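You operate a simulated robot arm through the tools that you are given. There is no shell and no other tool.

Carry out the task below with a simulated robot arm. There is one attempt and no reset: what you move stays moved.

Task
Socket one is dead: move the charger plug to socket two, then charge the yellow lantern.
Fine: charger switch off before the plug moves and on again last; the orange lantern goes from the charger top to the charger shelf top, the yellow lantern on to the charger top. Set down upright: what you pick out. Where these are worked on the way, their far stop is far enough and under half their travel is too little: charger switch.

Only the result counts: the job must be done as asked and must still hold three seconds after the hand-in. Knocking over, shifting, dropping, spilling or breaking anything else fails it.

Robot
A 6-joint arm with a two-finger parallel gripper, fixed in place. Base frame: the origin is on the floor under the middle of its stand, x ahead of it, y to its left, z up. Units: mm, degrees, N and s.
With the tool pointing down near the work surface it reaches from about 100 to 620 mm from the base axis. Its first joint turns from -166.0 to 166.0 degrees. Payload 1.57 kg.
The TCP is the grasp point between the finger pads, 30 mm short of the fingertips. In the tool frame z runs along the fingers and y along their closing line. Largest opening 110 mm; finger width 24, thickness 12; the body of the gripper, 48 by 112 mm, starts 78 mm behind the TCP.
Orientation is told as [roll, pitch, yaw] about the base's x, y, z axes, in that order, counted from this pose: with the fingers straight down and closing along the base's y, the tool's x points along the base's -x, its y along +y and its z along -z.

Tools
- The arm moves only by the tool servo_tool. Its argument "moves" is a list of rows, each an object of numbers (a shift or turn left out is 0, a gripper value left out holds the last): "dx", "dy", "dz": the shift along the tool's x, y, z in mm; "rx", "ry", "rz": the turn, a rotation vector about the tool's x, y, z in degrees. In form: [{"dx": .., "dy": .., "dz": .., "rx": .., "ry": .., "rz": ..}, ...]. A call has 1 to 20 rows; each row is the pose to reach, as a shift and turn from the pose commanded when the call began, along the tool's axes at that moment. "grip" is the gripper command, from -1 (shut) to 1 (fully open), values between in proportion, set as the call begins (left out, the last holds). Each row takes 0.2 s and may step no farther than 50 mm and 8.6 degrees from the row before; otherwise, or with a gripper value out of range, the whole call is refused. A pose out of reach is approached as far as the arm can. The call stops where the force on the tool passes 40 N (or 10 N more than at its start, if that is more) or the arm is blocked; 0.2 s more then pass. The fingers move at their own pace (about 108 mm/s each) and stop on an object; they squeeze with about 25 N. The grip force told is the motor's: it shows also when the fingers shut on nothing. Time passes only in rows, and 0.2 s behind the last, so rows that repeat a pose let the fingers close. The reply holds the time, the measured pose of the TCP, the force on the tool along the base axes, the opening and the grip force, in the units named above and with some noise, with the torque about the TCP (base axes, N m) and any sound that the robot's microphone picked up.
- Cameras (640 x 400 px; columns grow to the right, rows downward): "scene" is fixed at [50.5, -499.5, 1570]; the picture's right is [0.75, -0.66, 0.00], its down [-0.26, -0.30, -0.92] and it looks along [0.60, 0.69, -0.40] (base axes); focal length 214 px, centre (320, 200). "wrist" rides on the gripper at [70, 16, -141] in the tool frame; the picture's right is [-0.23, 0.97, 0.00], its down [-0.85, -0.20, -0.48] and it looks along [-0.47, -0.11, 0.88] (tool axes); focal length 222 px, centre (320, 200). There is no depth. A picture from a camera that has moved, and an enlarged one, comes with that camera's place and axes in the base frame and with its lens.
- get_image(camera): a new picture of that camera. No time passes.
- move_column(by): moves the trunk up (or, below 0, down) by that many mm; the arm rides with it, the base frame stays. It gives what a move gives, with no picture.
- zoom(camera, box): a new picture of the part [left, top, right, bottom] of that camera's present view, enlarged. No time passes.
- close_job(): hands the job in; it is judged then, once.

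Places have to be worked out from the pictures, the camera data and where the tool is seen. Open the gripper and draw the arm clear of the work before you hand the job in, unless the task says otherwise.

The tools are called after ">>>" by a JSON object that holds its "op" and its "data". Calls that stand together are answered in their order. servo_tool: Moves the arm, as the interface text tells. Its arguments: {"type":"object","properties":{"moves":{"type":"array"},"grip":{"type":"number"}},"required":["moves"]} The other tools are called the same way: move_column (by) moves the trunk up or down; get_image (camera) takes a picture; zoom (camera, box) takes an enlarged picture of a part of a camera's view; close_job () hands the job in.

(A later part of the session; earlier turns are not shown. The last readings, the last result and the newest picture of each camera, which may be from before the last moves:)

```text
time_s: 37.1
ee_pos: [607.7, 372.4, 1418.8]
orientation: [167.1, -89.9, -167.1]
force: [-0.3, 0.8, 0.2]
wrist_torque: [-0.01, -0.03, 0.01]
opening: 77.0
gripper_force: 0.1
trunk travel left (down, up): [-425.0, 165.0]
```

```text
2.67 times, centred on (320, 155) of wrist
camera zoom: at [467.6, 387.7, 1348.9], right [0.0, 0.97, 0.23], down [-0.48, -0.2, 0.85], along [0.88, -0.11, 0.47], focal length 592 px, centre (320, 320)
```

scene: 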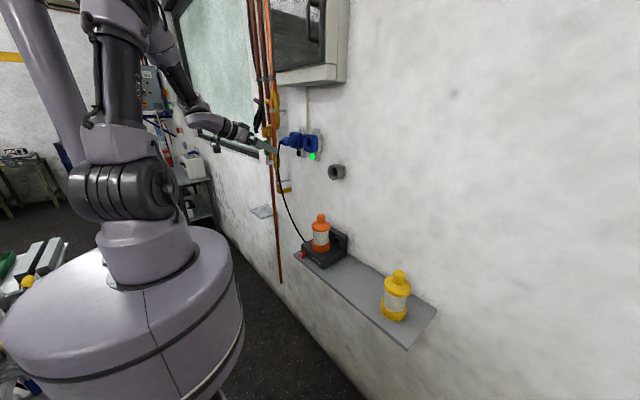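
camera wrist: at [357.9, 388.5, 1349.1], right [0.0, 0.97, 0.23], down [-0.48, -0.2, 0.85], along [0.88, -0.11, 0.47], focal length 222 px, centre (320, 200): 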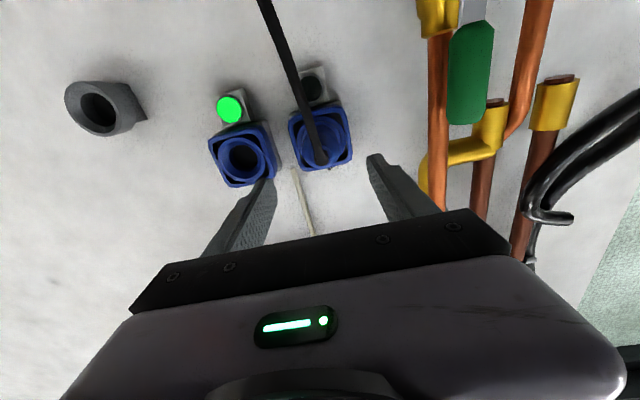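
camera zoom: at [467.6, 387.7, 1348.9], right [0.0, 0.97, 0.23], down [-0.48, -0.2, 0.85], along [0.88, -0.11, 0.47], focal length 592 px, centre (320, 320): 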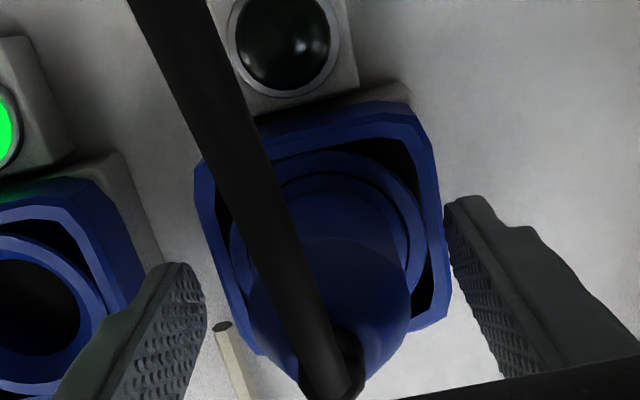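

The fingers straddle the plug's cylindrical part with the tips just short of the socket rim. Closing the gripper on it.

>>> {"op": "servo_tool", "data": {"grip": -1, "moves": [{"dz": 0}, {"dz": 0}, {"dz": 0}, {"dz": 0}]}}

>>> {"op": "zoom", "data": {"camera": "wrist", "box": [200, 80, 440, 230]}}

>>> {"op": "zoom", "data": {"camera": "scene", "box": [256, 110, 336, 160]}}

```text
time_s: 38.1
ee_pos: [608.5, 372.3, 1418.9]
orientation: [179.7, -89.9, -179.8]
force: [1.9, 4.5, 2.0]
wrist_torque: [-0.02, -0.12, 0.22]
opening: 40.2
gripper_force: 25.1
trunk travel left (down, up): [-425.0, 165.0]
```

```text
2.67 times, centred on (320, 155) of wrist
camera zoom: at [467.8, 388.5, 1348.8], right [0.0, 0.97, 0.23], down [-0.48, -0.2, 0.85], along [0.88, -0.11, 0.47], focal length 592 px, centre (320, 320)
```

zoom: 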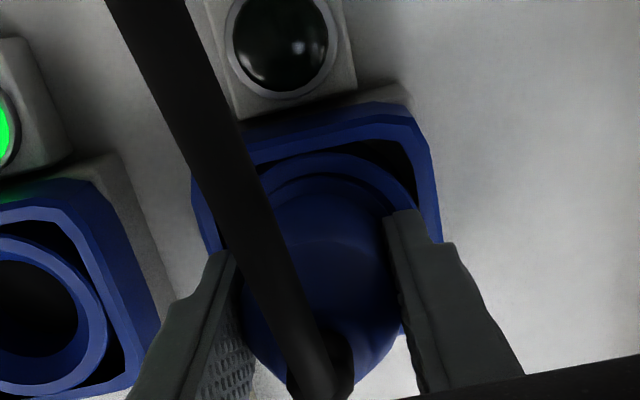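

```text
8.00 times, centred on (296, 135) of scene
camera zoom: at [50.5, -499.5, 1570.0], right [0.75, -0.66, 0.0], down [-0.26, -0.3, -0.92], along [0.6, 0.69, -0.4], focal length 1716 px, centre (512, 720)
```

zoom: 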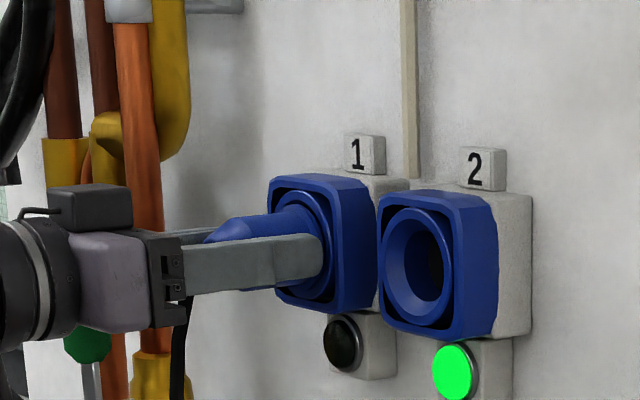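

The plug is gripped at 40 mm opening, centred. Now I'll pull it straight out along -x in small steps.

>>> {"op": "servo_tool", "data": {"moves": [{"dz": -3}, {"dz": -6}, {"dz": -9}, {"dz": -12}, {"dz": -16}, {"dz": -20}]}}

>>> {"op": "zoom", "data": {"camera": "scene", "box": [256, 110, 336, 160]}}

```text
time_s: 39.5
ee_pos: [587.5, 372.3, 1419.5]
orientation: [152.8, -89.9, -152.9]
force: [0.0, 0.4, -0.5]
wrist_torque: [-0.01, 0.04, 0.01]
opening: 40.1
gripper_force: 24.7
trunk travel left (down, up): [-425.0, 165.0]
```

```text
8.00 times, centred on (296, 135) of scene
camera zoom: at [50.5, -499.5, 1570.0], right [0.75, -0.66, 0.0], down [-0.26, -0.3, -0.92], along [0.6, 0.69, -0.4], focal length 1716 px, centre (512, 720)
```

zoom: 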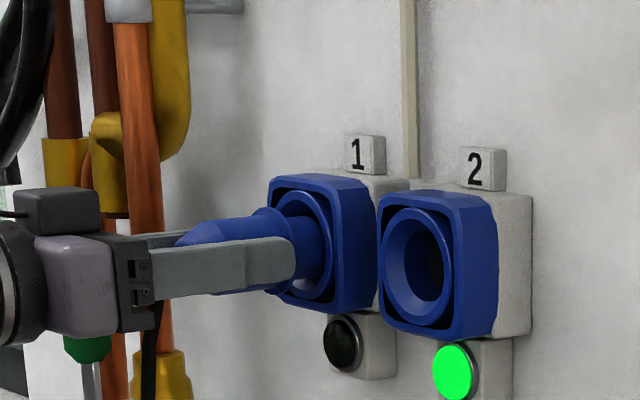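

The plug follows smoothly with almost no force. I'll continue pulling until it is fully clear.

>>> {"op": "servo_tool", "data": {"moves": [{"dz": -8}, {"dz": -16}, {"dz": -24}, {"dz": -32}, {"dz": -40}]}}

>>> {"op": "zoom", "data": {"camera": "scene", "box": [240, 105, 336, 165]}}

>>> {"op": "get_image", "data": {"camera": "wrist"}}

```text
time_s: 40.7
ee_pos: [547.2, 373.3, 1418.6]
orientation: [167.6, -89.9, -167.7]
force: [0.4, -0.1, 0.4]
wrist_torque: [-0.03, 0.04, -0.02]
opening: 39.9
gripper_force: 25.2
trunk travel left (down, up): [-425.0, 165.0]
```

```text
6.67 times, centred on (288, 135) of scene
camera zoom: at [50.5, -499.5, 1570.0], right [0.75, -0.66, 0.0], down [-0.26, -0.3, -0.92], along [0.6, 0.69, -0.4], focal length 1430 px, centre (533, 633)
```

zoom: 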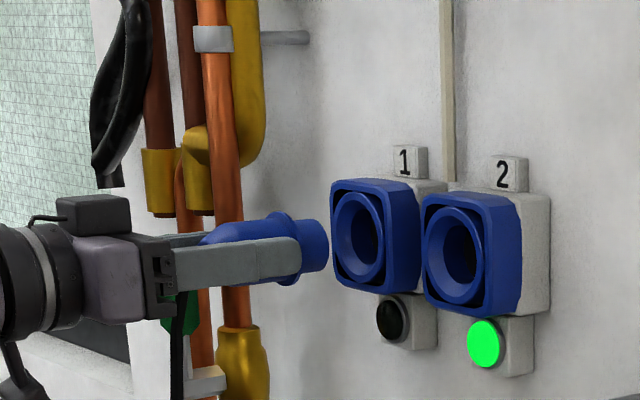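

```text
taken
camera wrist: at [407.1, 388.6, 1348.4], right [0.0, 0.97, 0.23], down [-0.48, -0.2, 0.85], along [0.88, -0.11, 0.47], focal length 222 px, centre (320, 200)
```

wrist: 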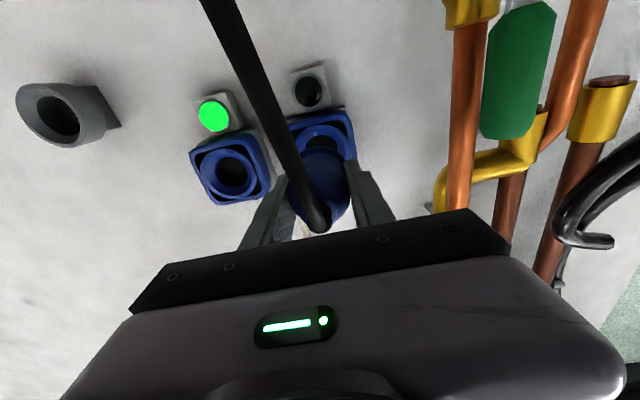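

The plug is nearly out. I'll back off another 30 mm and take close pictures of both empty sockets to measure the exact spacing.

>>> {"op": "servo_tool", "data": {"moves": [{"dz": -8}, {"dz": -16}, {"dz": -24}, {"dz": -30}, {"dz": -30}]}}

>>> {"op": "zoom", "data": {"camera": "scene", "box": [280, 120, 328, 150]}}

>>> {"op": "zoom", "data": {"camera": "wrist", "box": [180, 80, 380, 205]}}

```text
time_s: 41.9
ee_pos: [518.1, 374.6, 1418.6]
orientation: [153.8, -89.9, -153.8]
force: [-0.4, 0.4, -0.4]
wrist_torque: [-0.04, 0.06, 0.0]
opening: 40.0
gripper_force: 24.5
trunk travel left (down, up): [-425.0, 165.0]
```

```text
13.33 times, centred on (304, 135) of scene
camera zoom: at [50.5, -499.5, 1570.0], right [0.75, -0.66, 0.0], down [-0.26, -0.3, -0.92], along [0.6, 0.69, -0.4], focal length 2860 px, centre (533, 1067)
```

zoom: 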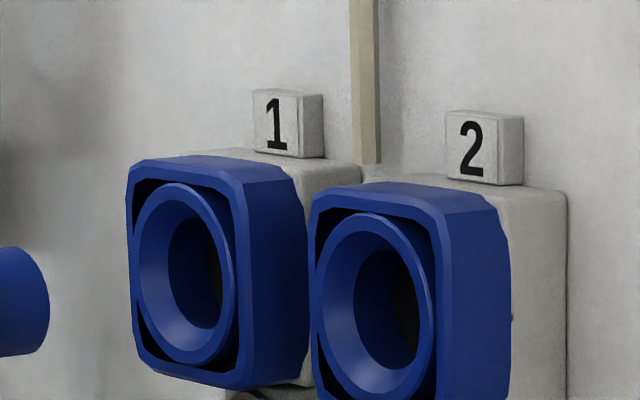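

```text
3.20 times, centred on (280, 142) of wrist
camera zoom: at [376.8, 389.3, 1347.9], right [0.0, 0.97, 0.23], down [-0.48, -0.2, 0.85], along [0.88, -0.11, 0.47], focal length 711 px, centre (448, 384)
```

zoom: 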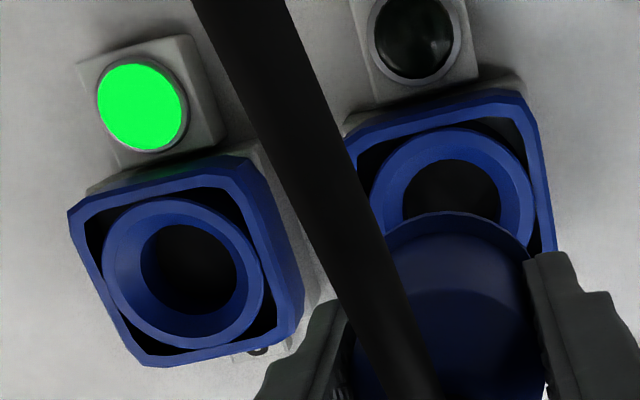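

Both sockets are visible. I'll record a high-zoom reference image of socket one relative to the camera now (the plug came straight out of it), so I can match socket two to the same pixels after shifting.

>>> {"op": "zoom", "data": {"camera": "wrist", "box": [276, 75, 372, 135]}}

>>> {"op": "servo_tool", "data": {"moves": [{"dz": 0}]}}

```text
6.67 times, centred on (324, 105) of wrist
camera zoom: at [376.8, 389.3, 1347.9], right [0.0, 0.97, 0.23], down [-0.48, -0.2, 0.85], along [0.88, -0.11, 0.47], focal length 1481 px, centre (293, 833)
```

zoom: 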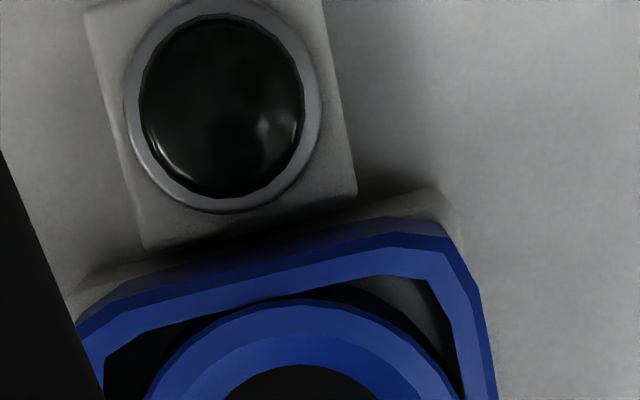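

```text
time_s: 42.3
ee_pos: [517.2, 373.8, 1418.2]
orientation: [158.2, -89.8, -158.2]
force: [-0.4, 0.5, 0.2]
wrist_torque: [0.01, 0.05, -0.05]
opening: 40.3
gripper_force: 24.8
trunk travel left (down, up): [-425.0, 165.0]
```

Readings scatter by about ±1 mm, so image matching is the better guide. I'll shift the plug -109 mm in y to face socket two and compare.

>>> {"op": "servo_tool", "data": {"moves": [{"dy": -15}, {"dy": -32}, {"dy": -50}, {"dy": -68}, {"dy": -86}, {"dy": -100}, {"dy": -109}, {"dy": -109}, {"dy": -109}]}}

>>> {"op": "zoom", "data": {"camera": "wrist", "box": [276, 75, 372, 135]}}

>>> {"op": "zoom", "data": {"camera": "scene", "box": [256, 110, 336, 160]}}

>>> {"op": "get_image", "data": {"camera": "wrist"}}

```text
time_s: 44.3
ee_pos: [519.9, 264.8, 1417.9]
orientation: [158.9, -89.9, -158.9]
force: [0.0, -0.6, -0.7]
wrist_torque: [0.0, 0.03, 0.02]
opening: 40.1
gripper_force: 24.3
trunk travel left (down, up): [-425.0, 165.0]
```

```text
6.67 times, centred on (324, 105) of wrist
camera zoom: at [377.9, 280.1, 1348.0], right [0.0, 0.97, 0.23], down [-0.48, -0.2, 0.85], along [0.88, -0.11, 0.47], focal length 1481 px, centre (293, 833)
```

zoom: 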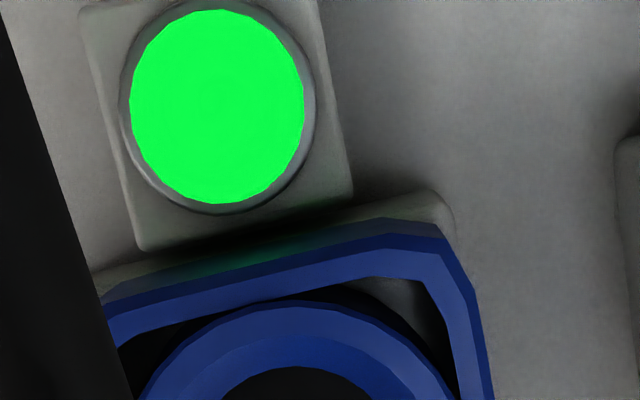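

```text
8.00 times, centred on (296, 135) of scene
camera zoom: at [50.5, -499.5, 1570.0], right [0.75, -0.66, 0.0], down [-0.26, -0.3, -0.92], along [0.6, 0.69, -0.4], focal length 1716 px, centre (512, 720)
```

zoom: 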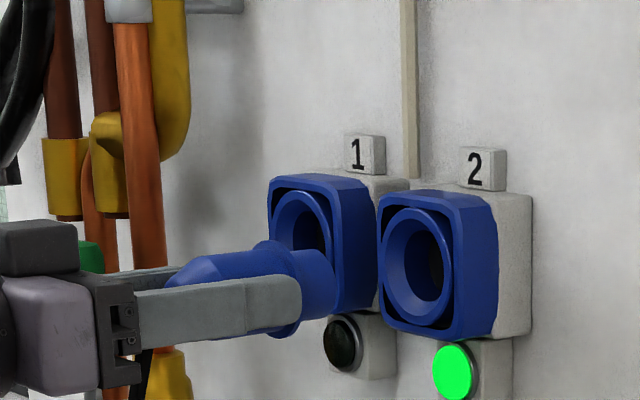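

```text
taken
camera wrist: at [377.9, 280.1, 1348.0], right [0.0, 0.97, 0.23], down [-0.48, -0.2, 0.85], along [0.88, -0.11, 0.47], focal length 222 px, centre (320, 200)
```

wrist: 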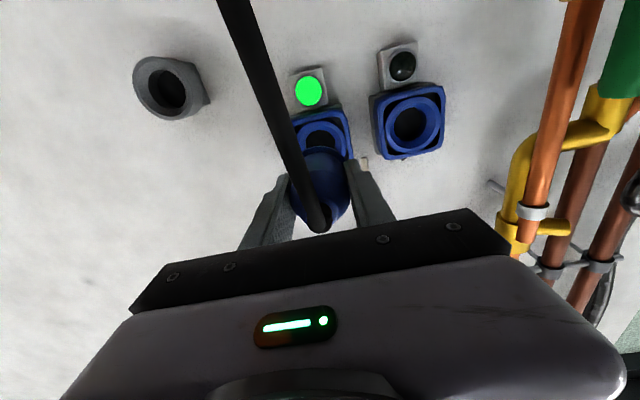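

The match shows socket two sits ~4.5 px (≈0.9 mm) further toward -y, so the true spacing is 110 mm. I'll trim by -1 mm and begin inserting along +x.

>>> {"op": "servo_tool", "data": {"moves": [{"dy": -1, "dz": 0}, {"dy": -1, "dz": 8}, {"dy": -1, "dz": 16}, {"dy": -1, "dz": 24}, {"dy": -1, "dz": 30}, {"dy": -1, "dz": 36}, {"dy": -1, "dz": 42}]}}

>>> {"op": "zoom", "data": {"camera": "scene", "box": [256, 110, 336, 160]}}

>>> {"op": "zoom", "data": {"camera": "wrist", "box": [240, 60, 400, 160]}}

```text
time_s: 45.9
ee_pos: [560.8, 264.9, 1418.4]
orientation: [163.4, -89.9, -163.3]
force: [0.1, 0.2, -0.1]
wrist_torque: [0.0, 0.01, 0.01]
opening: 40.4
gripper_force: 25.2
trunk travel left (down, up): [-425.0, 165.0]
```

```text
8.00 times, centred on (296, 135) of scene
camera zoom: at [50.5, -499.5, 1570.0], right [0.75, -0.66, 0.0], down [-0.26, -0.3, -0.92], along [0.6, 0.69, -0.4], focal length 1716 px, centre (512, 720)
```

zoom: 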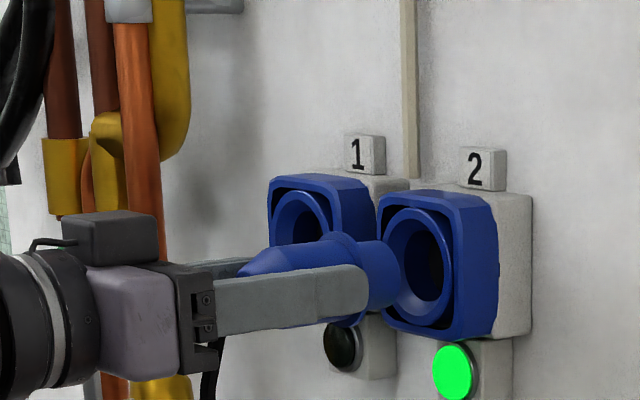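

```text
4.00 times, centred on (320, 110) of wrist
camera zoom: at [419.5, 279.4, 1348.7], right [0.0, 0.97, 0.23], down [-0.48, -0.2, 0.85], along [0.88, -0.11, 0.47], focal length 888 px, centre (320, 560)
```

zoom: 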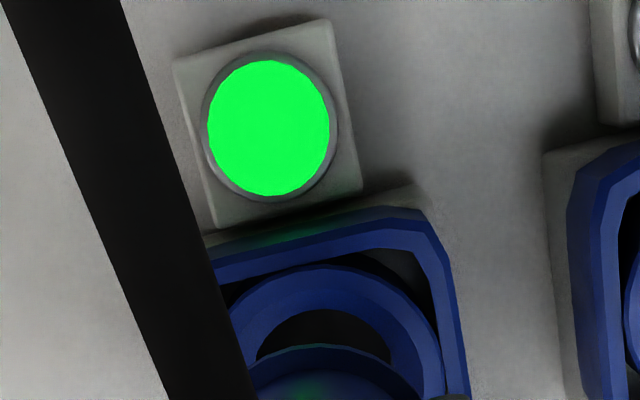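

The plug is lined up at the mouth of socket two with no contact force yet. Continuing the insertion in small steps.

>>> {"op": "servo_tool", "data": {"moves": [{"dz": 4}, {"dz": 8}, {"dz": 12}, {"dz": 16}, {"dz": 20}, {"dz": 24}, {"dz": 28}, {"dz": 32}, {"dz": 36}, {"dz": 39}, {"dz": 42}, {"dz": 45}, {"dz": 47}, {"dz": 48}]}}

>>> {"op": "zoom", "data": {"camera": "scene", "box": [256, 110, 336, 160]}}

>>> {"op": "zoom", "data": {"camera": "wrist", "box": [200, 80, 440, 230]}}

```text
time_s: 48.9
ee_pos: [607.4, 265.0, 1417.3]
orientation: [-168.3, -90.0, 168.3]
force: [-4.2, 0.2, -4.8]
wrist_torque: [0.0, 0.15, 0.01]
opening: 40.0
gripper_force: 24.9
trunk travel left (down, up): [-425.0, 165.0]
```

```text
8.00 times, centred on (296, 135) of scene
camera zoom: at [50.5, -499.5, 1570.0], right [0.75, -0.66, 0.0], down [-0.26, -0.3, -0.92], along [0.6, 0.69, -0.4], focal length 1716 px, centre (512, 720)
```

zoom: 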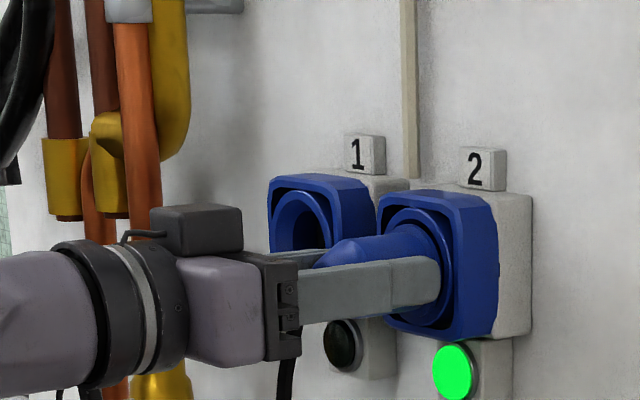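

```text
2.67 times, centred on (320, 155) of wrist
camera zoom: at [467.2, 279.0, 1348.4], right [0.0, 0.97, 0.23], down [-0.48, -0.2, 0.85], along [0.88, -0.11, 0.47], focal length 592 px, centre (320, 320)
```

zoom: 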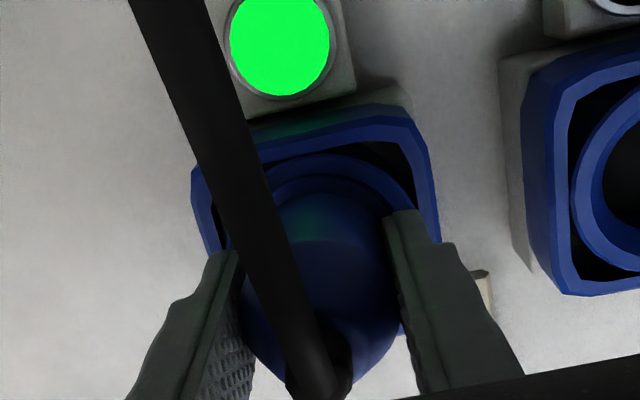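

The view matches the original seating and forces are small. I'll press slightly further to make sure it is fully seated against its stop.

>>> {"op": "servo_tool", "data": {"moves": [{"dz": 1}, {"dz": 2}, {"dz": 3}, {"dz": 4}]}}

```text
time_s: 49.9
ee_pos: [609.2, 264.3, 1420.0]
orientation: [-158.4, -89.9, 158.4]
force: [-19.4, -1.8, -10.5]
wrist_torque: [-0.01, 0.61, -0.11]
opening: 40.1
gripper_force: 25.3
trunk travel left (down, up): [-425.0, 165.0]
```

It is bottomed out (19 N, no further travel). I'll relax the push, open the fingers, and check that the plug stays.

>>> {"op": "servo_tool", "data": {"moves": [{"dz": -1.5}, {"dz": -2.5}, {"dz": -2.5}]}}

>>> {"op": "servo_tool", "data": {"grip": 0.4, "moves": [{"dz": 0}, {"dz": 0}, {"dz": 0}]}}

>>> {"op": "zoom", "data": {"camera": "scene", "box": [256, 110, 336, 160]}}

>>> {"op": "zoom", "data": {"camera": "wrist", "box": [200, 80, 440, 230]}}

```text
time_s: 50.7
ee_pos: [609.0, 263.7, 1418.9]
orientation: [167.7, -89.8, -167.7]
force: [-5.6, 2.6, -4.0]
wrist_torque: [0.03, 0.23, 0.08]
opening: 40.2
gripper_force: 24.8
trunk travel left (down, up): [-425.0, 165.0]
```

```text
time_s: 51.5
ee_pos: [608.5, 263.8, 1418.6]
orientation: [158.2, -89.9, -158.2]
force: [-0.6, 0.3, 0.3]
wrist_torque: [0.03, 0.03, -0.04]
opening: 76.9
gripper_force: 0.1
trunk travel left (down, up): [-425.0, 165.0]
```

```text
8.00 times, centred on (296, 135) of scene
camera zoom: at [50.5, -499.5, 1570.0], right [0.75, -0.66, 0.0], down [-0.26, -0.3, -0.92], along [0.6, 0.69, -0.4], focal length 1716 px, centre (512, 720)
```

zoom: 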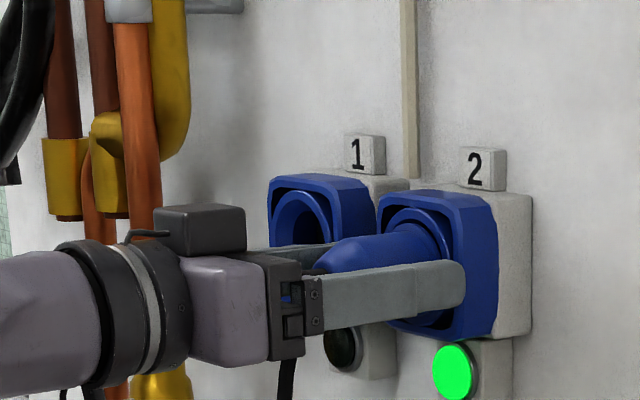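

```text
2.67 times, centred on (320, 155) of wrist
camera zoom: at [468.8, 278.3, 1348.5], right [0.0, 0.97, 0.23], down [-0.48, -0.2, 0.85], along [0.88, -0.11, 0.47], focal length 592 px, centre (320, 320)
```

zoom: 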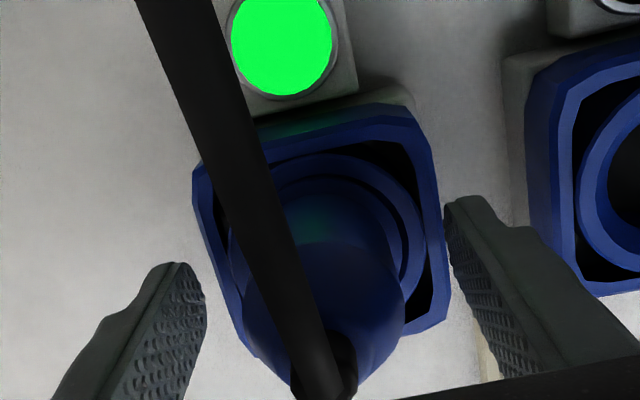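

The plug stays seated in socket two with the fingers open. I'll withdraw straight back along -x.

>>> {"op": "servo_tool", "data": {"moves": [{"dz": -15}, {"dz": -32}, {"dz": -50}, {"dz": -70}, {"dz": -90}, {"dz": -108}]}}

>>> {"op": "zoom", "data": {"camera": "scene", "box": [240, 105, 336, 165]}}

>>> {"op": "zoom", "data": {"camera": "wrist", "box": [200, 80, 440, 230]}}

```text
time_s: 52.9
ee_pos: [503.2, 263.7, 1418.8]
orientation: [158.7, -90.0, -158.8]
force: [-0.6, 1.1, 0.1]
wrist_torque: [-0.03, 0.03, 0.0]
opening: 77.1
gripper_force: 0.0
trunk travel left (down, up): [-425.0, 165.0]
```

```text
6.67 times, centred on (288, 135) of scene
camera zoom: at [50.5, -499.5, 1570.0], right [0.75, -0.66, 0.0], down [-0.26, -0.3, -0.92], along [0.6, 0.69, -0.4], focal length 1430 px, centre (533, 633)
```

zoom: 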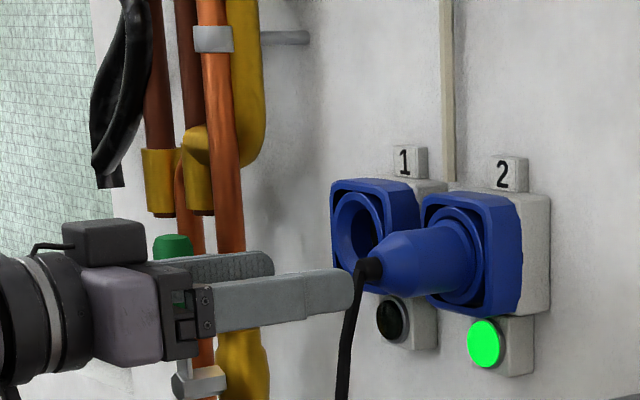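

```text
2.67 times, centred on (320, 155) of wrist
camera zoom: at [361.7, 279.4, 1348.3], right [0.0, 0.97, 0.23], down [-0.48, -0.2, 0.85], along [0.88, -0.11, 0.47], focal length 592 px, centre (320, 320)
```

zoom: 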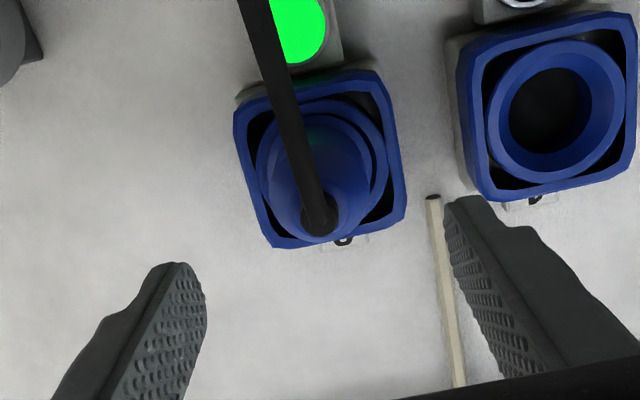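

The plug is firmly in socket two and the tool is clear. I'll back off and rotate the tool to point down again, reversing the path used before.

>>> {"op": "servo_tool", "data": {"grip": 1, "moves": [{"dx": 1, "dy": -1, "dz": -8, "ry": 7.5}, {"dx": 2, "dy": -2, "dz": -16, "ry": 15}, {"dx": 3, "dy": -3, "dz": -24, "ry": 22.5}, {"dx": 4, "dy": -5, "dz": -32, "ry": 30}, {"dx": 5, "dy": -6, "dz": -40, "ry": 37.5}, {"dx": 6, "dy": -7, "dz": -46, "ry": 45}, {"dx": 7, "dy": -8, "dz": -52, "ry": 52.5}, {"dx": 8, "dy": -10, "dz": -58, "ry": 60}, {"dx": 9, "dy": -11, "dz": -64, "ry": 67.5}, {"dx": 10, "dy": -12, "dz": -70, "ry": 75}, {"dx": 10, "dy": -13, "dz": -75, "ry": 82.5}, {"dx": 10, "dy": -14, "dz": -80, "ry": 90}, {"dx": 10, "dy": -14, "dz": -80, "ry": 90}]}}

>>> {"op": "get_image", "data": {"camera": "wrist"}}

>>> {"op": "get_image", "data": {"camera": "scene"}}

```text
time_s: 55.7
ee_pos: [421.0, 249.0, 1408.1]
orientation: [0.2, 0.0, 0.1]
force: [-0.5, -0.4, -0.8]
wrist_torque: [0.0, 0.0, 0.0]
opening: 110.1
gripper_force: 0.0
trunk travel left (down, up): [-425.0, 165.0]
```

```text
taken
camera wrist: at [351.4, 265.0, 1549.2], right [0.23, 0.97, 0.0], down [0.85, -0.2, 0.48], along [0.47, -0.11, -0.88], focal length 222 px, centre (320, 200)
```

wrist: 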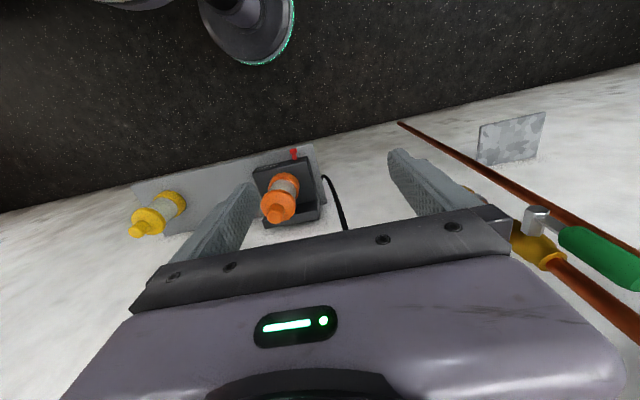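

```text
taken
```

scene: 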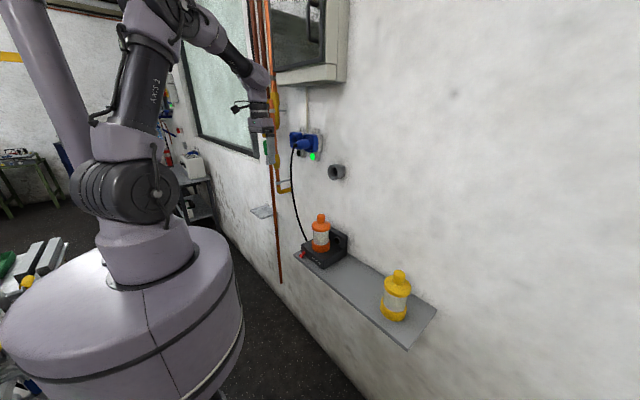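

Tool-down posture recovered. I'll move toward the lanterns at a safe distance from the wall and lower the trunk for measurement views.

>>> {"op": "servo_tool", "data": {"moves": [{"dy": -45}, {"dy": -90}, {"dy": -135}, {"dy": -180, "dx": -10}, {"dy": -200, "dx": -20}]}}

>>> {"op": "move_column", "data": {"by": -200}}

>>> {"op": "get_image", "data": {"camera": "wrist"}}

>>> {"op": "zoom", "data": {"camera": "wrist", "box": [130, 100, 450, 300]}}

>>> {"op": "zoom", "data": {"camera": "scene", "box": [290, 200, 450, 300]}}

```text
time_s: 56.9
ee_pos: [442.4, 47.8, 1408.5]
orientation: [0.0, -0.1, -0.1]
force: [0.5, 0.0, 0.5]
wrist_torque: [0.04, 0.0, 0.0]
opening: 109.9
gripper_force: 0.1
trunk travel left (down, up): [-425.0, 165.0]
```

```text
time_s: 59.1
ee_pos: [441.7, 48.7, 1208.4]
orientation: [0.0, -0.1, 0.0]
force: [0.4, 0.3, -0.3]
wrist_torque: [0.0, 0.01, 0.01]
opening: 110.1
gripper_force: 0.0
trunk travel left (down, up): [-225.0, 365.0]
```

```text
taken
camera wrist: at [371.8, 63.4, 1348.8], right [0.23, 0.97, 0.0], down [0.85, -0.2, 0.48], along [0.47, -0.11, -0.88], focal length 222 px, centre (320, 200)
```

wrist: 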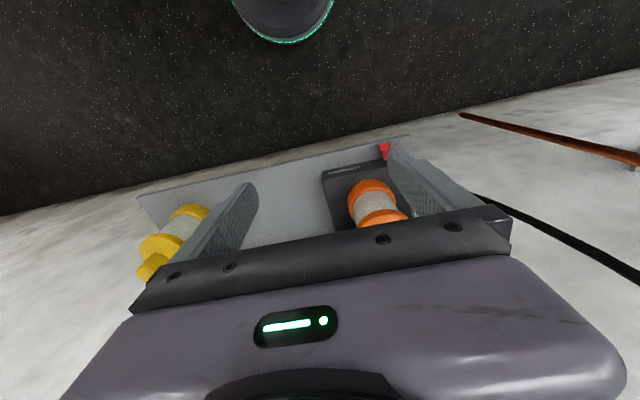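

```text
2.00 times, centred on (290, 200) of wrist
camera zoom: at [371.8, 63.4, 1348.8], right [0.23, 0.97, 0.0], down [0.85, -0.2, 0.48], along [0.47, -0.11, -0.88], focal length 444 px, centre (380, 200)
```

zoom: 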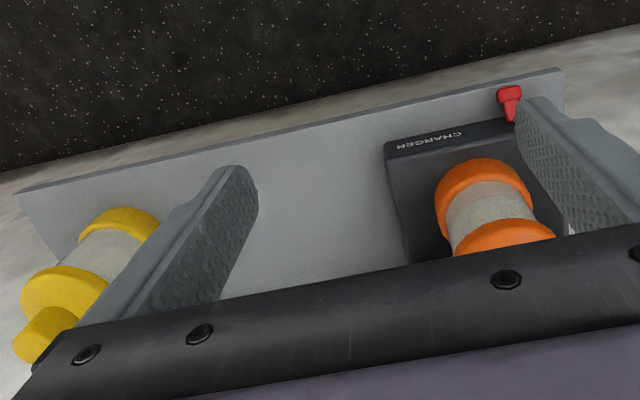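

```text
4.00 times, centred on (370, 250) of scene
camera zoom: at [50.5, -499.5, 1570.0], right [0.75, -0.66, 0.0], down [-0.26, -0.3, -0.92], along [0.6, 0.69, -0.4], focal length 858 px, centre (120, 0)
```

zoom: 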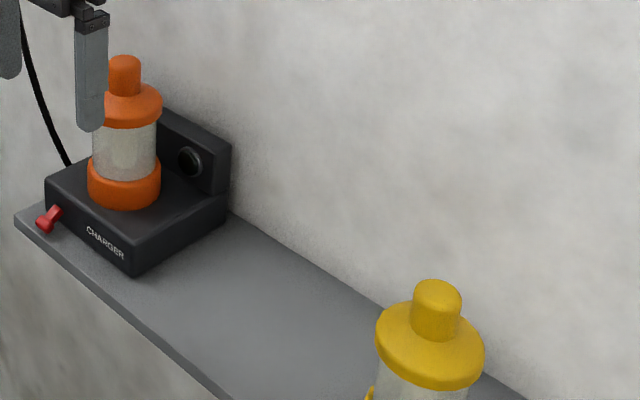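

Combining the start-view and scene rays, the orange lantern's axis is near (588, 106) with its knob top at z≈1137. I'll move above it with the fingers open, tips ~60 mm above the knob, to check alignment.

>>> {"op": "servo_tool", "data": {"moves": [{"dx": -25, "dy": 12, "dz": -10}, {"dx": -55, "dy": 24, "dz": -20}, {"dx": -85, "dy": 36, "dz": -22}, {"dx": -115, "dy": 48, "dz": -22}, {"dx": -140, "dy": 57, "dz": -22}, {"dx": -140, "dy": 57, "dz": -22}]}}

>>> {"op": "get_image", "data": {"camera": "wrist"}}

>>> {"op": "zoom", "data": {"camera": "scene", "box": [270, 175, 390, 275]}}

```text
time_s: 60.5
ee_pos: [579.6, 106.3, 1229.7]
orientation: [0.0, -0.2, 0.0]
force: [0.4, 0.3, -0.5]
wrist_torque: [0.01, 0.0, -0.02]
opening: 110.1
gripper_force: 0.1
trunk travel left (down, up): [-225.0, 365.0]
```

```text
taken
camera wrist: at [510.9, 121.3, 1371.0], right [0.23, 0.97, 0.0], down [0.85, -0.2, 0.48], along [0.47, -0.11, -0.88], focal length 222 px, centre (320, 200)
```

wrist: 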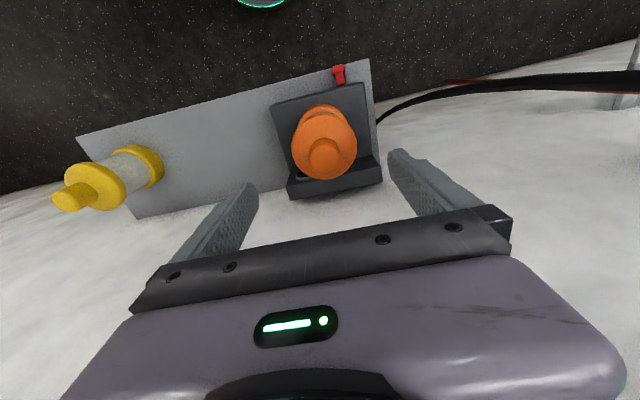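

```text
4.00 times, centred on (330, 225) of scene
camera zoom: at [50.5, -499.5, 1570.0], right [0.75, -0.66, 0.0], down [-0.26, -0.3, -0.92], along [0.6, 0.69, -0.4], focal length 858 px, centre (280, 100)
```

zoom: 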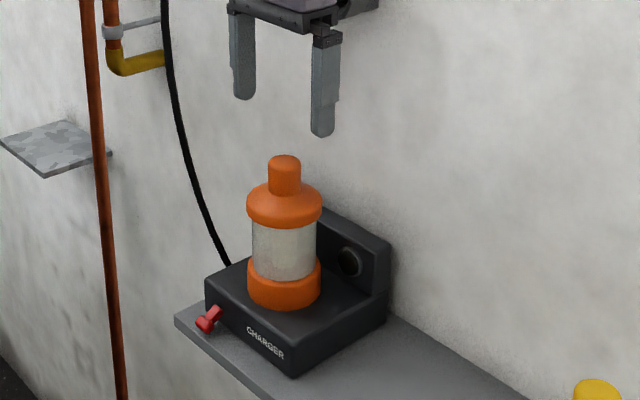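

Tool-down reaches here, and the orange lantern is visible between the fingers. Zooming in to centre on the knob.

>>> {"op": "zoom", "data": {"camera": "wrist", "box": [260, 70, 420, 210]}}

>>> {"op": "zoom", "data": {"camera": "wrist", "box": [40, 120, 200, 240]}}

```text
2.86 times, centred on (340, 140) of wrist
camera zoom: at [510.9, 121.3, 1371.0], right [0.23, 0.97, 0.0], down [0.85, -0.2, 0.48], along [0.47, -0.11, -0.88], focal length 635 px, centre (263, 371)
```

zoom: 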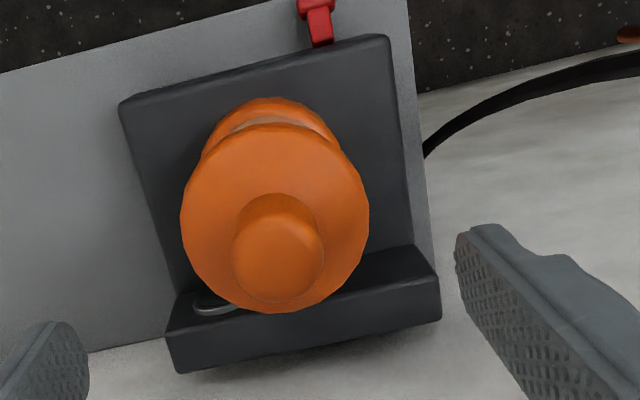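

```text
3.33 times, centred on (120, 180) of wrist
camera zoom: at [510.9, 121.3, 1371.0], right [0.23, 0.97, 0.0], down [0.85, -0.2, 0.48], along [0.47, -0.11, -0.88], focal length 740 px, centre (987, 267)
```

zoom: 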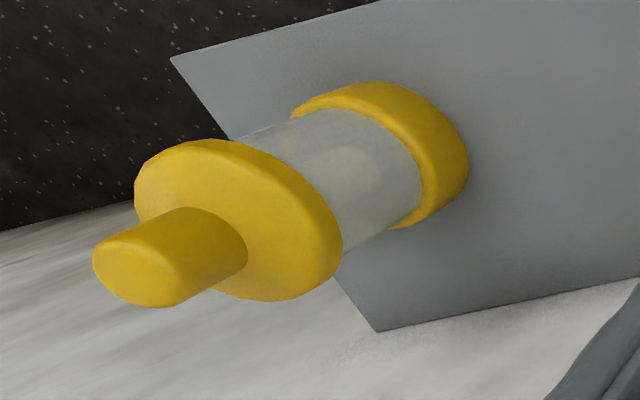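

The knob sits about 6 mm further in +x and 5 mm in +y from the tool axis. I'll correct that and descend so the tips are level with the knob's top, then re-check.

>>> {"op": "servo_tool", "data": {"moves": [{"dx": -3, "dy": 2.5, "dz": 15}, {"dx": -6.3, "dy": 5, "dz": 30}, {"dx": -6.3, "dy": 5, "dz": 45}, {"dx": -6.3, "dy": 5, "dz": 60}, {"dx": -6.3, "dy": 5, "dz": 65}]}}

>>> {"op": "zoom", "data": {"camera": "wrist", "box": [220, 90, 420, 230]}}

>>> {"op": "zoom", "data": {"camera": "scene", "box": [290, 190, 370, 260]}}

```text
time_s: 61.7
ee_pos: [587.1, 111.9, 1165.0]
orientation: [0.0, -0.2, 0.1]
force: [-0.3, -0.6, -0.4]
wrist_torque: [0.0, 0.02, -0.02]
opening: 109.9
gripper_force: 0.1
trunk travel left (down, up): [-225.0, 365.0]
```

```text
2.86 times, centred on (320, 160) of wrist
camera zoom: at [518.0, 126.2, 1305.5], right [0.23, 0.97, 0.0], down [0.85, -0.2, 0.48], along [0.47, -0.11, -0.88], focal length 635 px, centre (320, 314)
```

zoom: 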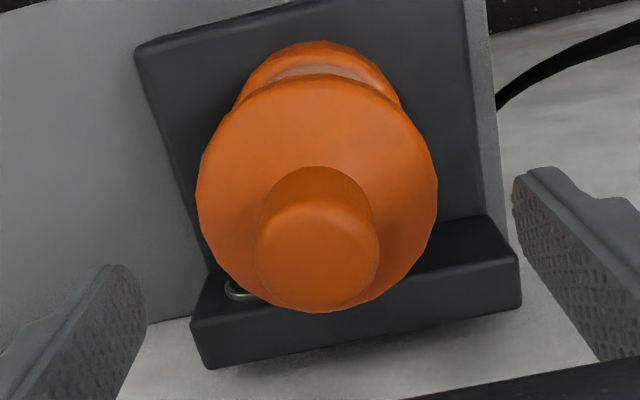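

```text
5.71 times, centred on (330, 225) of scene
camera zoom: at [50.5, -499.5, 1570.0], right [0.75, -0.66, 0.0], down [-0.26, -0.3, -0.92], along [0.6, 0.69, -0.4], focal length 1226 px, centre (263, 57)
```

zoom: 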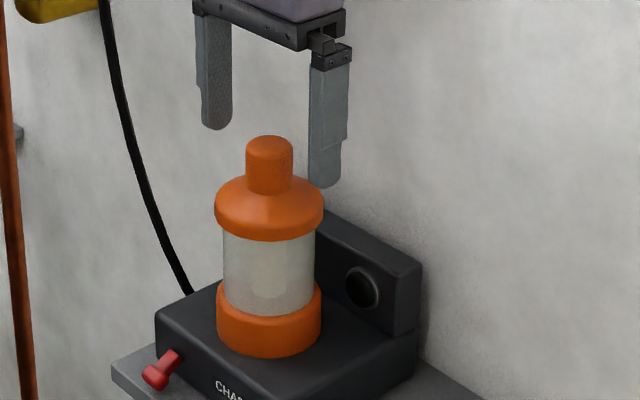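

The knob is now centred between the fingers (within ~1 mm). The knob spans roughly z=1105–1140, so I'll descend to TCP z≈1140 (tips ≈1110) and close.

>>> {"op": "servo_tool", "data": {"moves": [{"dx": -0.5, "dy": -1, "dz": 8}, {"dx": -0.5, "dy": -1, "dz": 16}, {"dx": -0.5, "dy": -1, "dz": 24}, {"dx": -0.5, "dy": -1, "dz": 25}]}}

>>> {"op": "servo_tool", "data": {"grip": -1, "moves": [{"dz": 0}, {"dz": 0}, {"dz": 0}, {"dz": 0}]}}

>>> {"op": "zoom", "data": {"camera": "wrist", "box": [220, 90, 420, 230]}}

>>> {"op": "zoom", "data": {"camera": "scene", "box": [290, 190, 370, 260]}}

```text
time_s: 62.7
ee_pos: [589.5, 110.0, 1139.2]
orientation: [-0.1, -0.2, 0.1]
force: [0.1, 0.0, 0.1]
wrist_torque: [-0.01, -0.02, -0.01]
opening: 110.4
gripper_force: 0.0
trunk travel left (down, up): [-225.0, 365.0]
```

```text
time_s: 63.7
ee_pos: [589.6, 110.3, 1139.2]
orientation: [0.0, -0.1, 0.0]
force: [-1.0, 1.0, 0.4]
wrist_torque: [-0.12, 0.02, 0.02]
opening: 35.4
gripper_force: 24.6
trunk travel left (down, up): [-225.0, 365.0]
```

```text
2.86 times, centred on (320, 160) of wrist
camera zoom: at [519.4, 125.0, 1280.7], right [0.23, 0.97, 0.0], down [0.85, -0.2, 0.48], along [0.47, -0.11, -0.88], focal length 635 px, centre (320, 314)
```

zoom: 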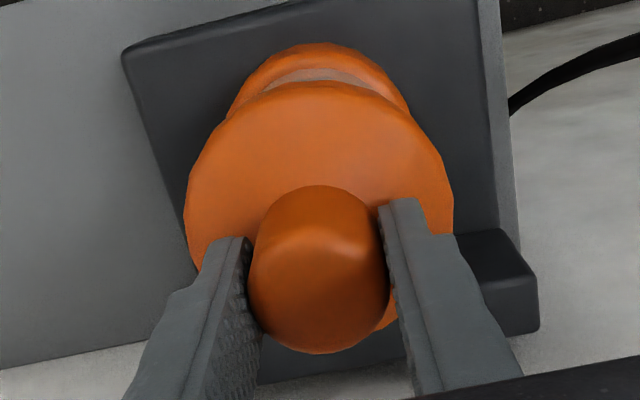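

```text
5.71 times, centred on (330, 225) of scene
camera zoom: at [50.5, -499.5, 1570.0], right [0.75, -0.66, 0.0], down [-0.26, -0.3, -0.92], along [0.6, 0.69, -0.4], focal length 1226 px, centre (263, 57)
```

zoom: 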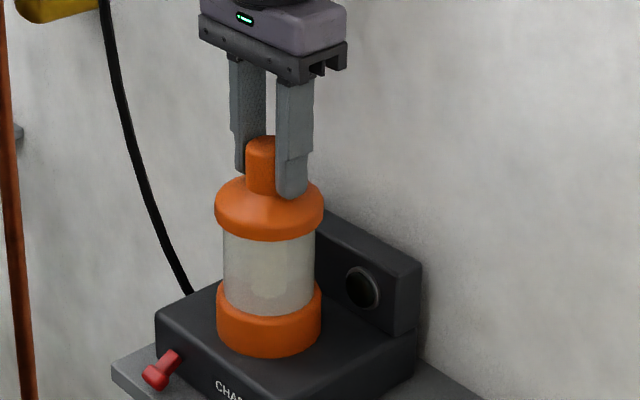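

The knob is gripped at 35 mm. I'll lift the orange lantern gently straight up and check the load.

>>> {"op": "servo_tool", "data": {"moves": [{"dz": -4}, {"dz": -10}, {"dz": -18}, {"dz": -28}, {"dz": -40}, {"dz": -52}, {"dz": -64}, {"dz": -75}, {"dz": -80}, {"dz": -80}]}}

>>> {"op": "zoom", "data": {"camera": "scene", "box": [280, 170, 380, 260]}}

>>> {"op": "get_image", "data": {"camera": "wrist"}}

```text
time_s: 65.9
ee_pos: [589.6, 109.1, 1219.0]
orientation: [0.0, -0.2, 0.0]
force: [0.5, -1.0, -4.1]
wrist_torque: [0.02, 0.01, -0.03]
opening: 35.1
gripper_force: 24.6
trunk travel left (down, up): [-225.0, 365.0]
```

```text
4.44 times, centred on (330, 215) of scene
camera zoom: at [50.5, -499.5, 1570.0], right [0.75, -0.66, 0.0], down [-0.26, -0.3, -0.92], along [0.6, 0.69, -0.4], focal length 953 px, centre (276, 133)
```

zoom: 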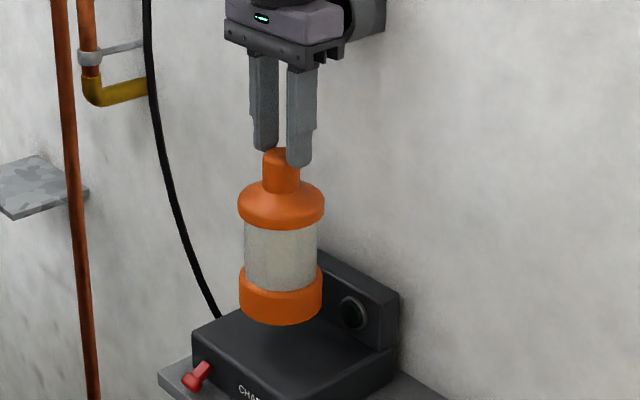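

```text
taken
camera wrist: at [519.0, 123.8, 1360.7], right [0.23, 0.97, 0.0], down [0.85, -0.2, 0.48], along [0.47, -0.11, -0.88], focal length 222 px, centre (320, 200)
```

wrist: 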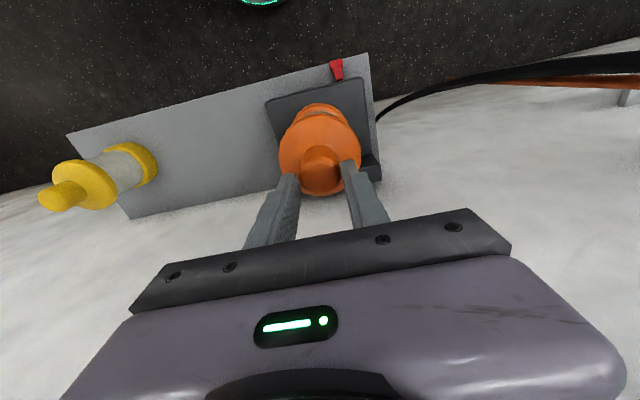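

The lantern lifts cleanly (≈4 N). I'll carry it sideways to y≈-90, the free middle of the shelf.

>>> {"op": "servo_tool", "data": {"moves": [{"dy": -10}, {"dy": -25}, {"dy": -45}, {"dy": -65}, {"dy": -85}, {"dy": -105}, {"dy": -125}, {"dy": -145}, {"dy": -165}, {"dy": -182}, {"dy": -194}, {"dy": -200}, {"dy": -200}]}}

>>> {"op": "get_image", "data": {"camera": "wrist"}}

>>> {"op": "zoom", "data": {"camera": "scene", "box": [290, 170, 450, 350]}}

```text
time_s: 68.7
ee_pos: [589.4, -91.8, 1219.4]
orientation: [0.0, -0.1, 0.0]
force: [-0.9, 0.3, -4.4]
wrist_torque: [-0.04, 0.03, -0.01]
opening: 35.1
gripper_force: 25.5
trunk travel left (down, up): [-225.0, 365.0]
```

```text
taken
camera wrist: at [519.5, -76.0, 1360.6], right [0.23, 0.97, 0.0], down [0.85, -0.2, 0.48], along [0.47, -0.11, -0.88], focal length 222 px, centre (320, 200)
```

wrist: 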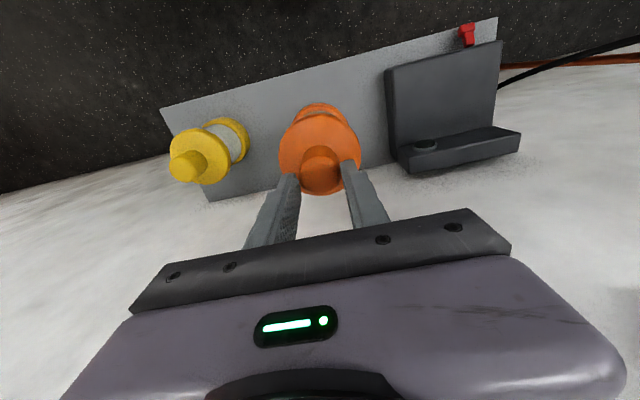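

```text
2.22 times, centred on (370, 260) of scene
camera zoom: at [50.5, -499.5, 1570.0], right [0.75, -0.66, 0.0], down [-0.26, -0.3, -0.92], along [0.6, 0.69, -0.4], focal length 477 px, centre (209, 67)
```

zoom: 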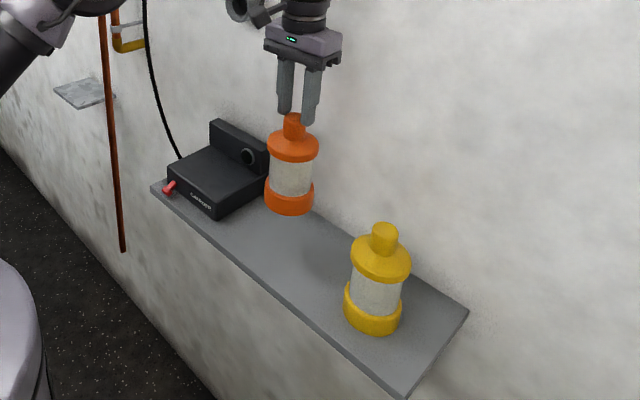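

Orange is above the free shelf area between the charger and the yellow lantern. Its base should be ~120–125 mm above the shelf; I'll lower 105 mm first.

>>> {"op": "servo_tool", "data": {"moves": [{"dz": 10}, {"dz": 25}, {"dz": 42}, {"dz": 60}, {"dz": 75}, {"dz": 88}, {"dz": 97}, {"dz": 103}, {"dz": 105}, {"dz": 105}]}}

>>> {"op": "zoom", "data": {"camera": "scene", "box": [330, 210, 430, 310]}}

```text
time_s: 70.9
ee_pos: [588.9, -89.8, 1115.0]
orientation: [0.0, -0.2, 0.0]
force: [2.8, -2.4, 19.8]
wrist_torque: [-0.19, -0.17, 0.03]
opening: 35.4
gripper_force: 24.4
trunk travel left (down, up): [-225.0, 365.0]
```

```text
4.00 times, centred on (380, 260) of scene
camera zoom: at [50.5, -499.5, 1570.0], right [0.75, -0.66, 0.0], down [-0.26, -0.3, -0.92], along [0.6, 0.69, -0.4], focal length 858 px, centre (80, -40)
```

zoom: 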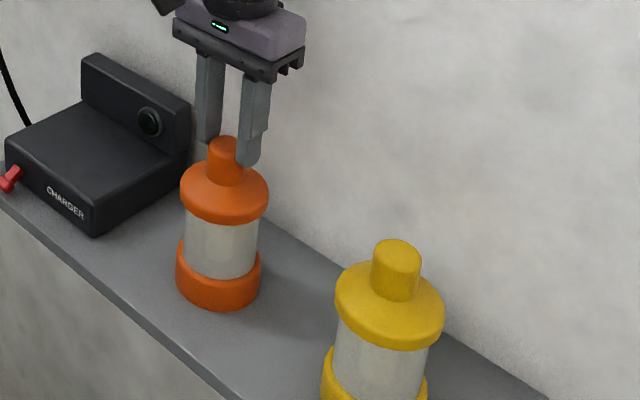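

Contact came early (20 N): comparing images, the lantern slid ~20 mm down in the grip during the lift, so it is already standing on the shelf and upright. I'll relieve the pressure and check before releasing.

>>> {"op": "servo_tool", "data": {"moves": [{"dz": -1}, {"dz": -2}, {"dz": -2}]}}

>>> {"op": "zoom", "data": {"camera": "wrist", "box": [220, 90, 420, 230]}}

>>> {"op": "zoom", "data": {"camera": "scene", "box": [350, 215, 400, 290]}}

```text
time_s: 71.7
ee_pos: [588.2, -91.1, 1116.2]
orientation: [0.1, 0.1, 0.0]
force: [0.0, -0.1, -3.4]
wrist_torque: [-0.02, 0.0, -0.03]
opening: 35.2
gripper_force: 25.2
trunk travel left (down, up): [-225.0, 365.0]
```

```text
2.86 times, centred on (320, 160) of wrist
camera zoom: at [518.7, -75.8, 1256.4], right [0.23, 0.97, 0.0], down [0.86, -0.2, 0.48], along [0.46, -0.11, -0.88], focal length 635 px, centre (320, 314)
```

zoom: 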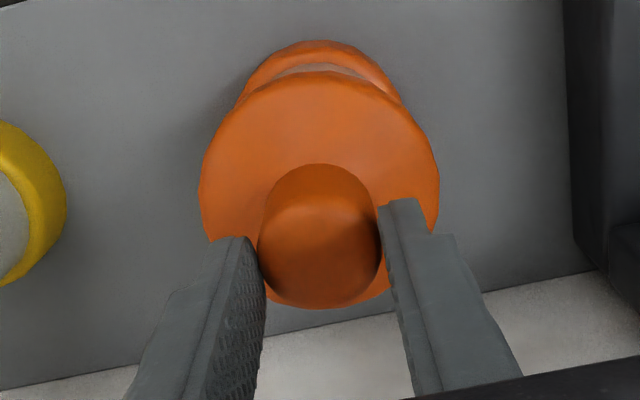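

```text
5.33 times, centred on (375, 252) of scene
camera zoom: at [50.5, -499.5, 1570.0], right [0.75, -0.66, 0.0], down [-0.26, -0.3, -0.92], along [0.6, 0.69, -0.4], focal length 1144 px, centre (27, -80)
```

zoom: 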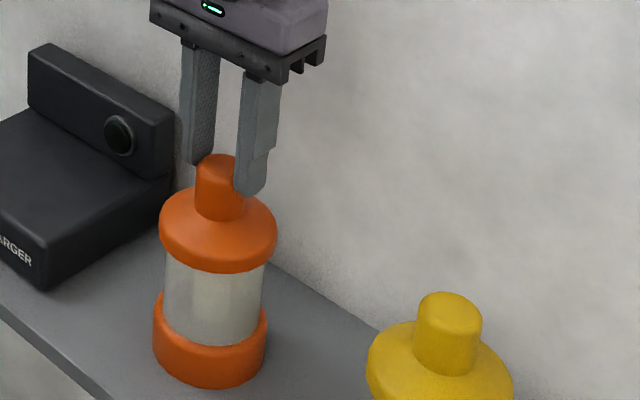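

The lantern is now just barely hanging (−3.4 N), i.e. the shelf contact is right at TCP z≈1115.5. I'll lower 1.2 mm to gentle contact and open the fingers.

>>> {"op": "servo_tool", "data": {"moves": [{"dz": 0.7}, {"dz": 1.2}, {"dz": 1.2}]}}

>>> {"op": "servo_tool", "data": {"grip": 1, "moves": [{"dz": 0}, {"dz": 0}, {"dz": 0}, {"dz": 0}]}}

>>> {"op": "zoom", "data": {"camera": "wrist", "box": [220, 90, 420, 230]}}

>>> {"op": "zoom", "data": {"camera": "scene", "box": [350, 215, 400, 290]}}

```text
time_s: 72.5
ee_pos: [588.3, -89.6, 1114.4]
orientation: [0.0, -0.1, 0.0]
force: [-2.1, -0.4, 2.8]
wrist_torque: [-0.04, 0.67, 0.0]
opening: 35.4
gripper_force: 25.1
trunk travel left (down, up): [-225.0, 365.0]
```

```text
time_s: 73.5
ee_pos: [588.4, -90.9, 1113.9]
orientation: [0.1, -0.1, 0.0]
force: [0.2, 0.3, -0.1]
wrist_torque: [-0.03, 0.0, 0.0]
opening: 110.0
gripper_force: 0.1
trunk travel left (down, up): [-225.0, 365.0]
```

```text
2.86 times, centred on (320, 160) of wrist
camera zoom: at [518.9, -75.4, 1256.0], right [0.23, 0.97, 0.0], down [0.85, -0.2, 0.48], along [0.47, -0.11, -0.88], focal length 635 px, centre (320, 314)
```

zoom: 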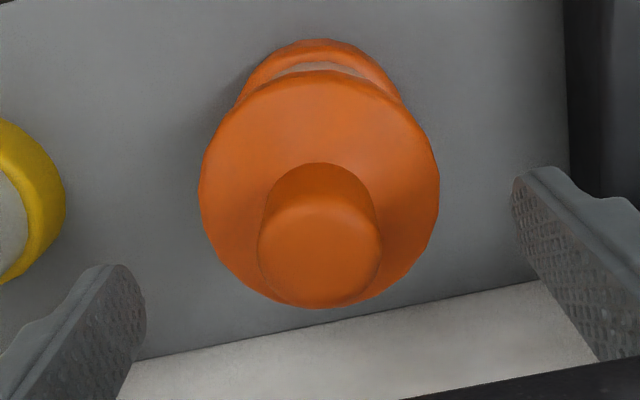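

```text
5.33 times, centred on (375, 252) of scene
camera zoom: at [50.5, -499.5, 1570.0], right [0.75, -0.66, 0.0], down [-0.26, -0.3, -0.92], along [0.6, 0.69, -0.4], focal length 1144 px, centre (27, -80)
```

zoom: 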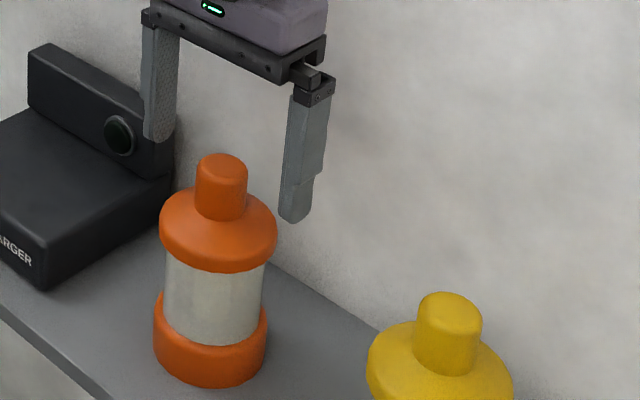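

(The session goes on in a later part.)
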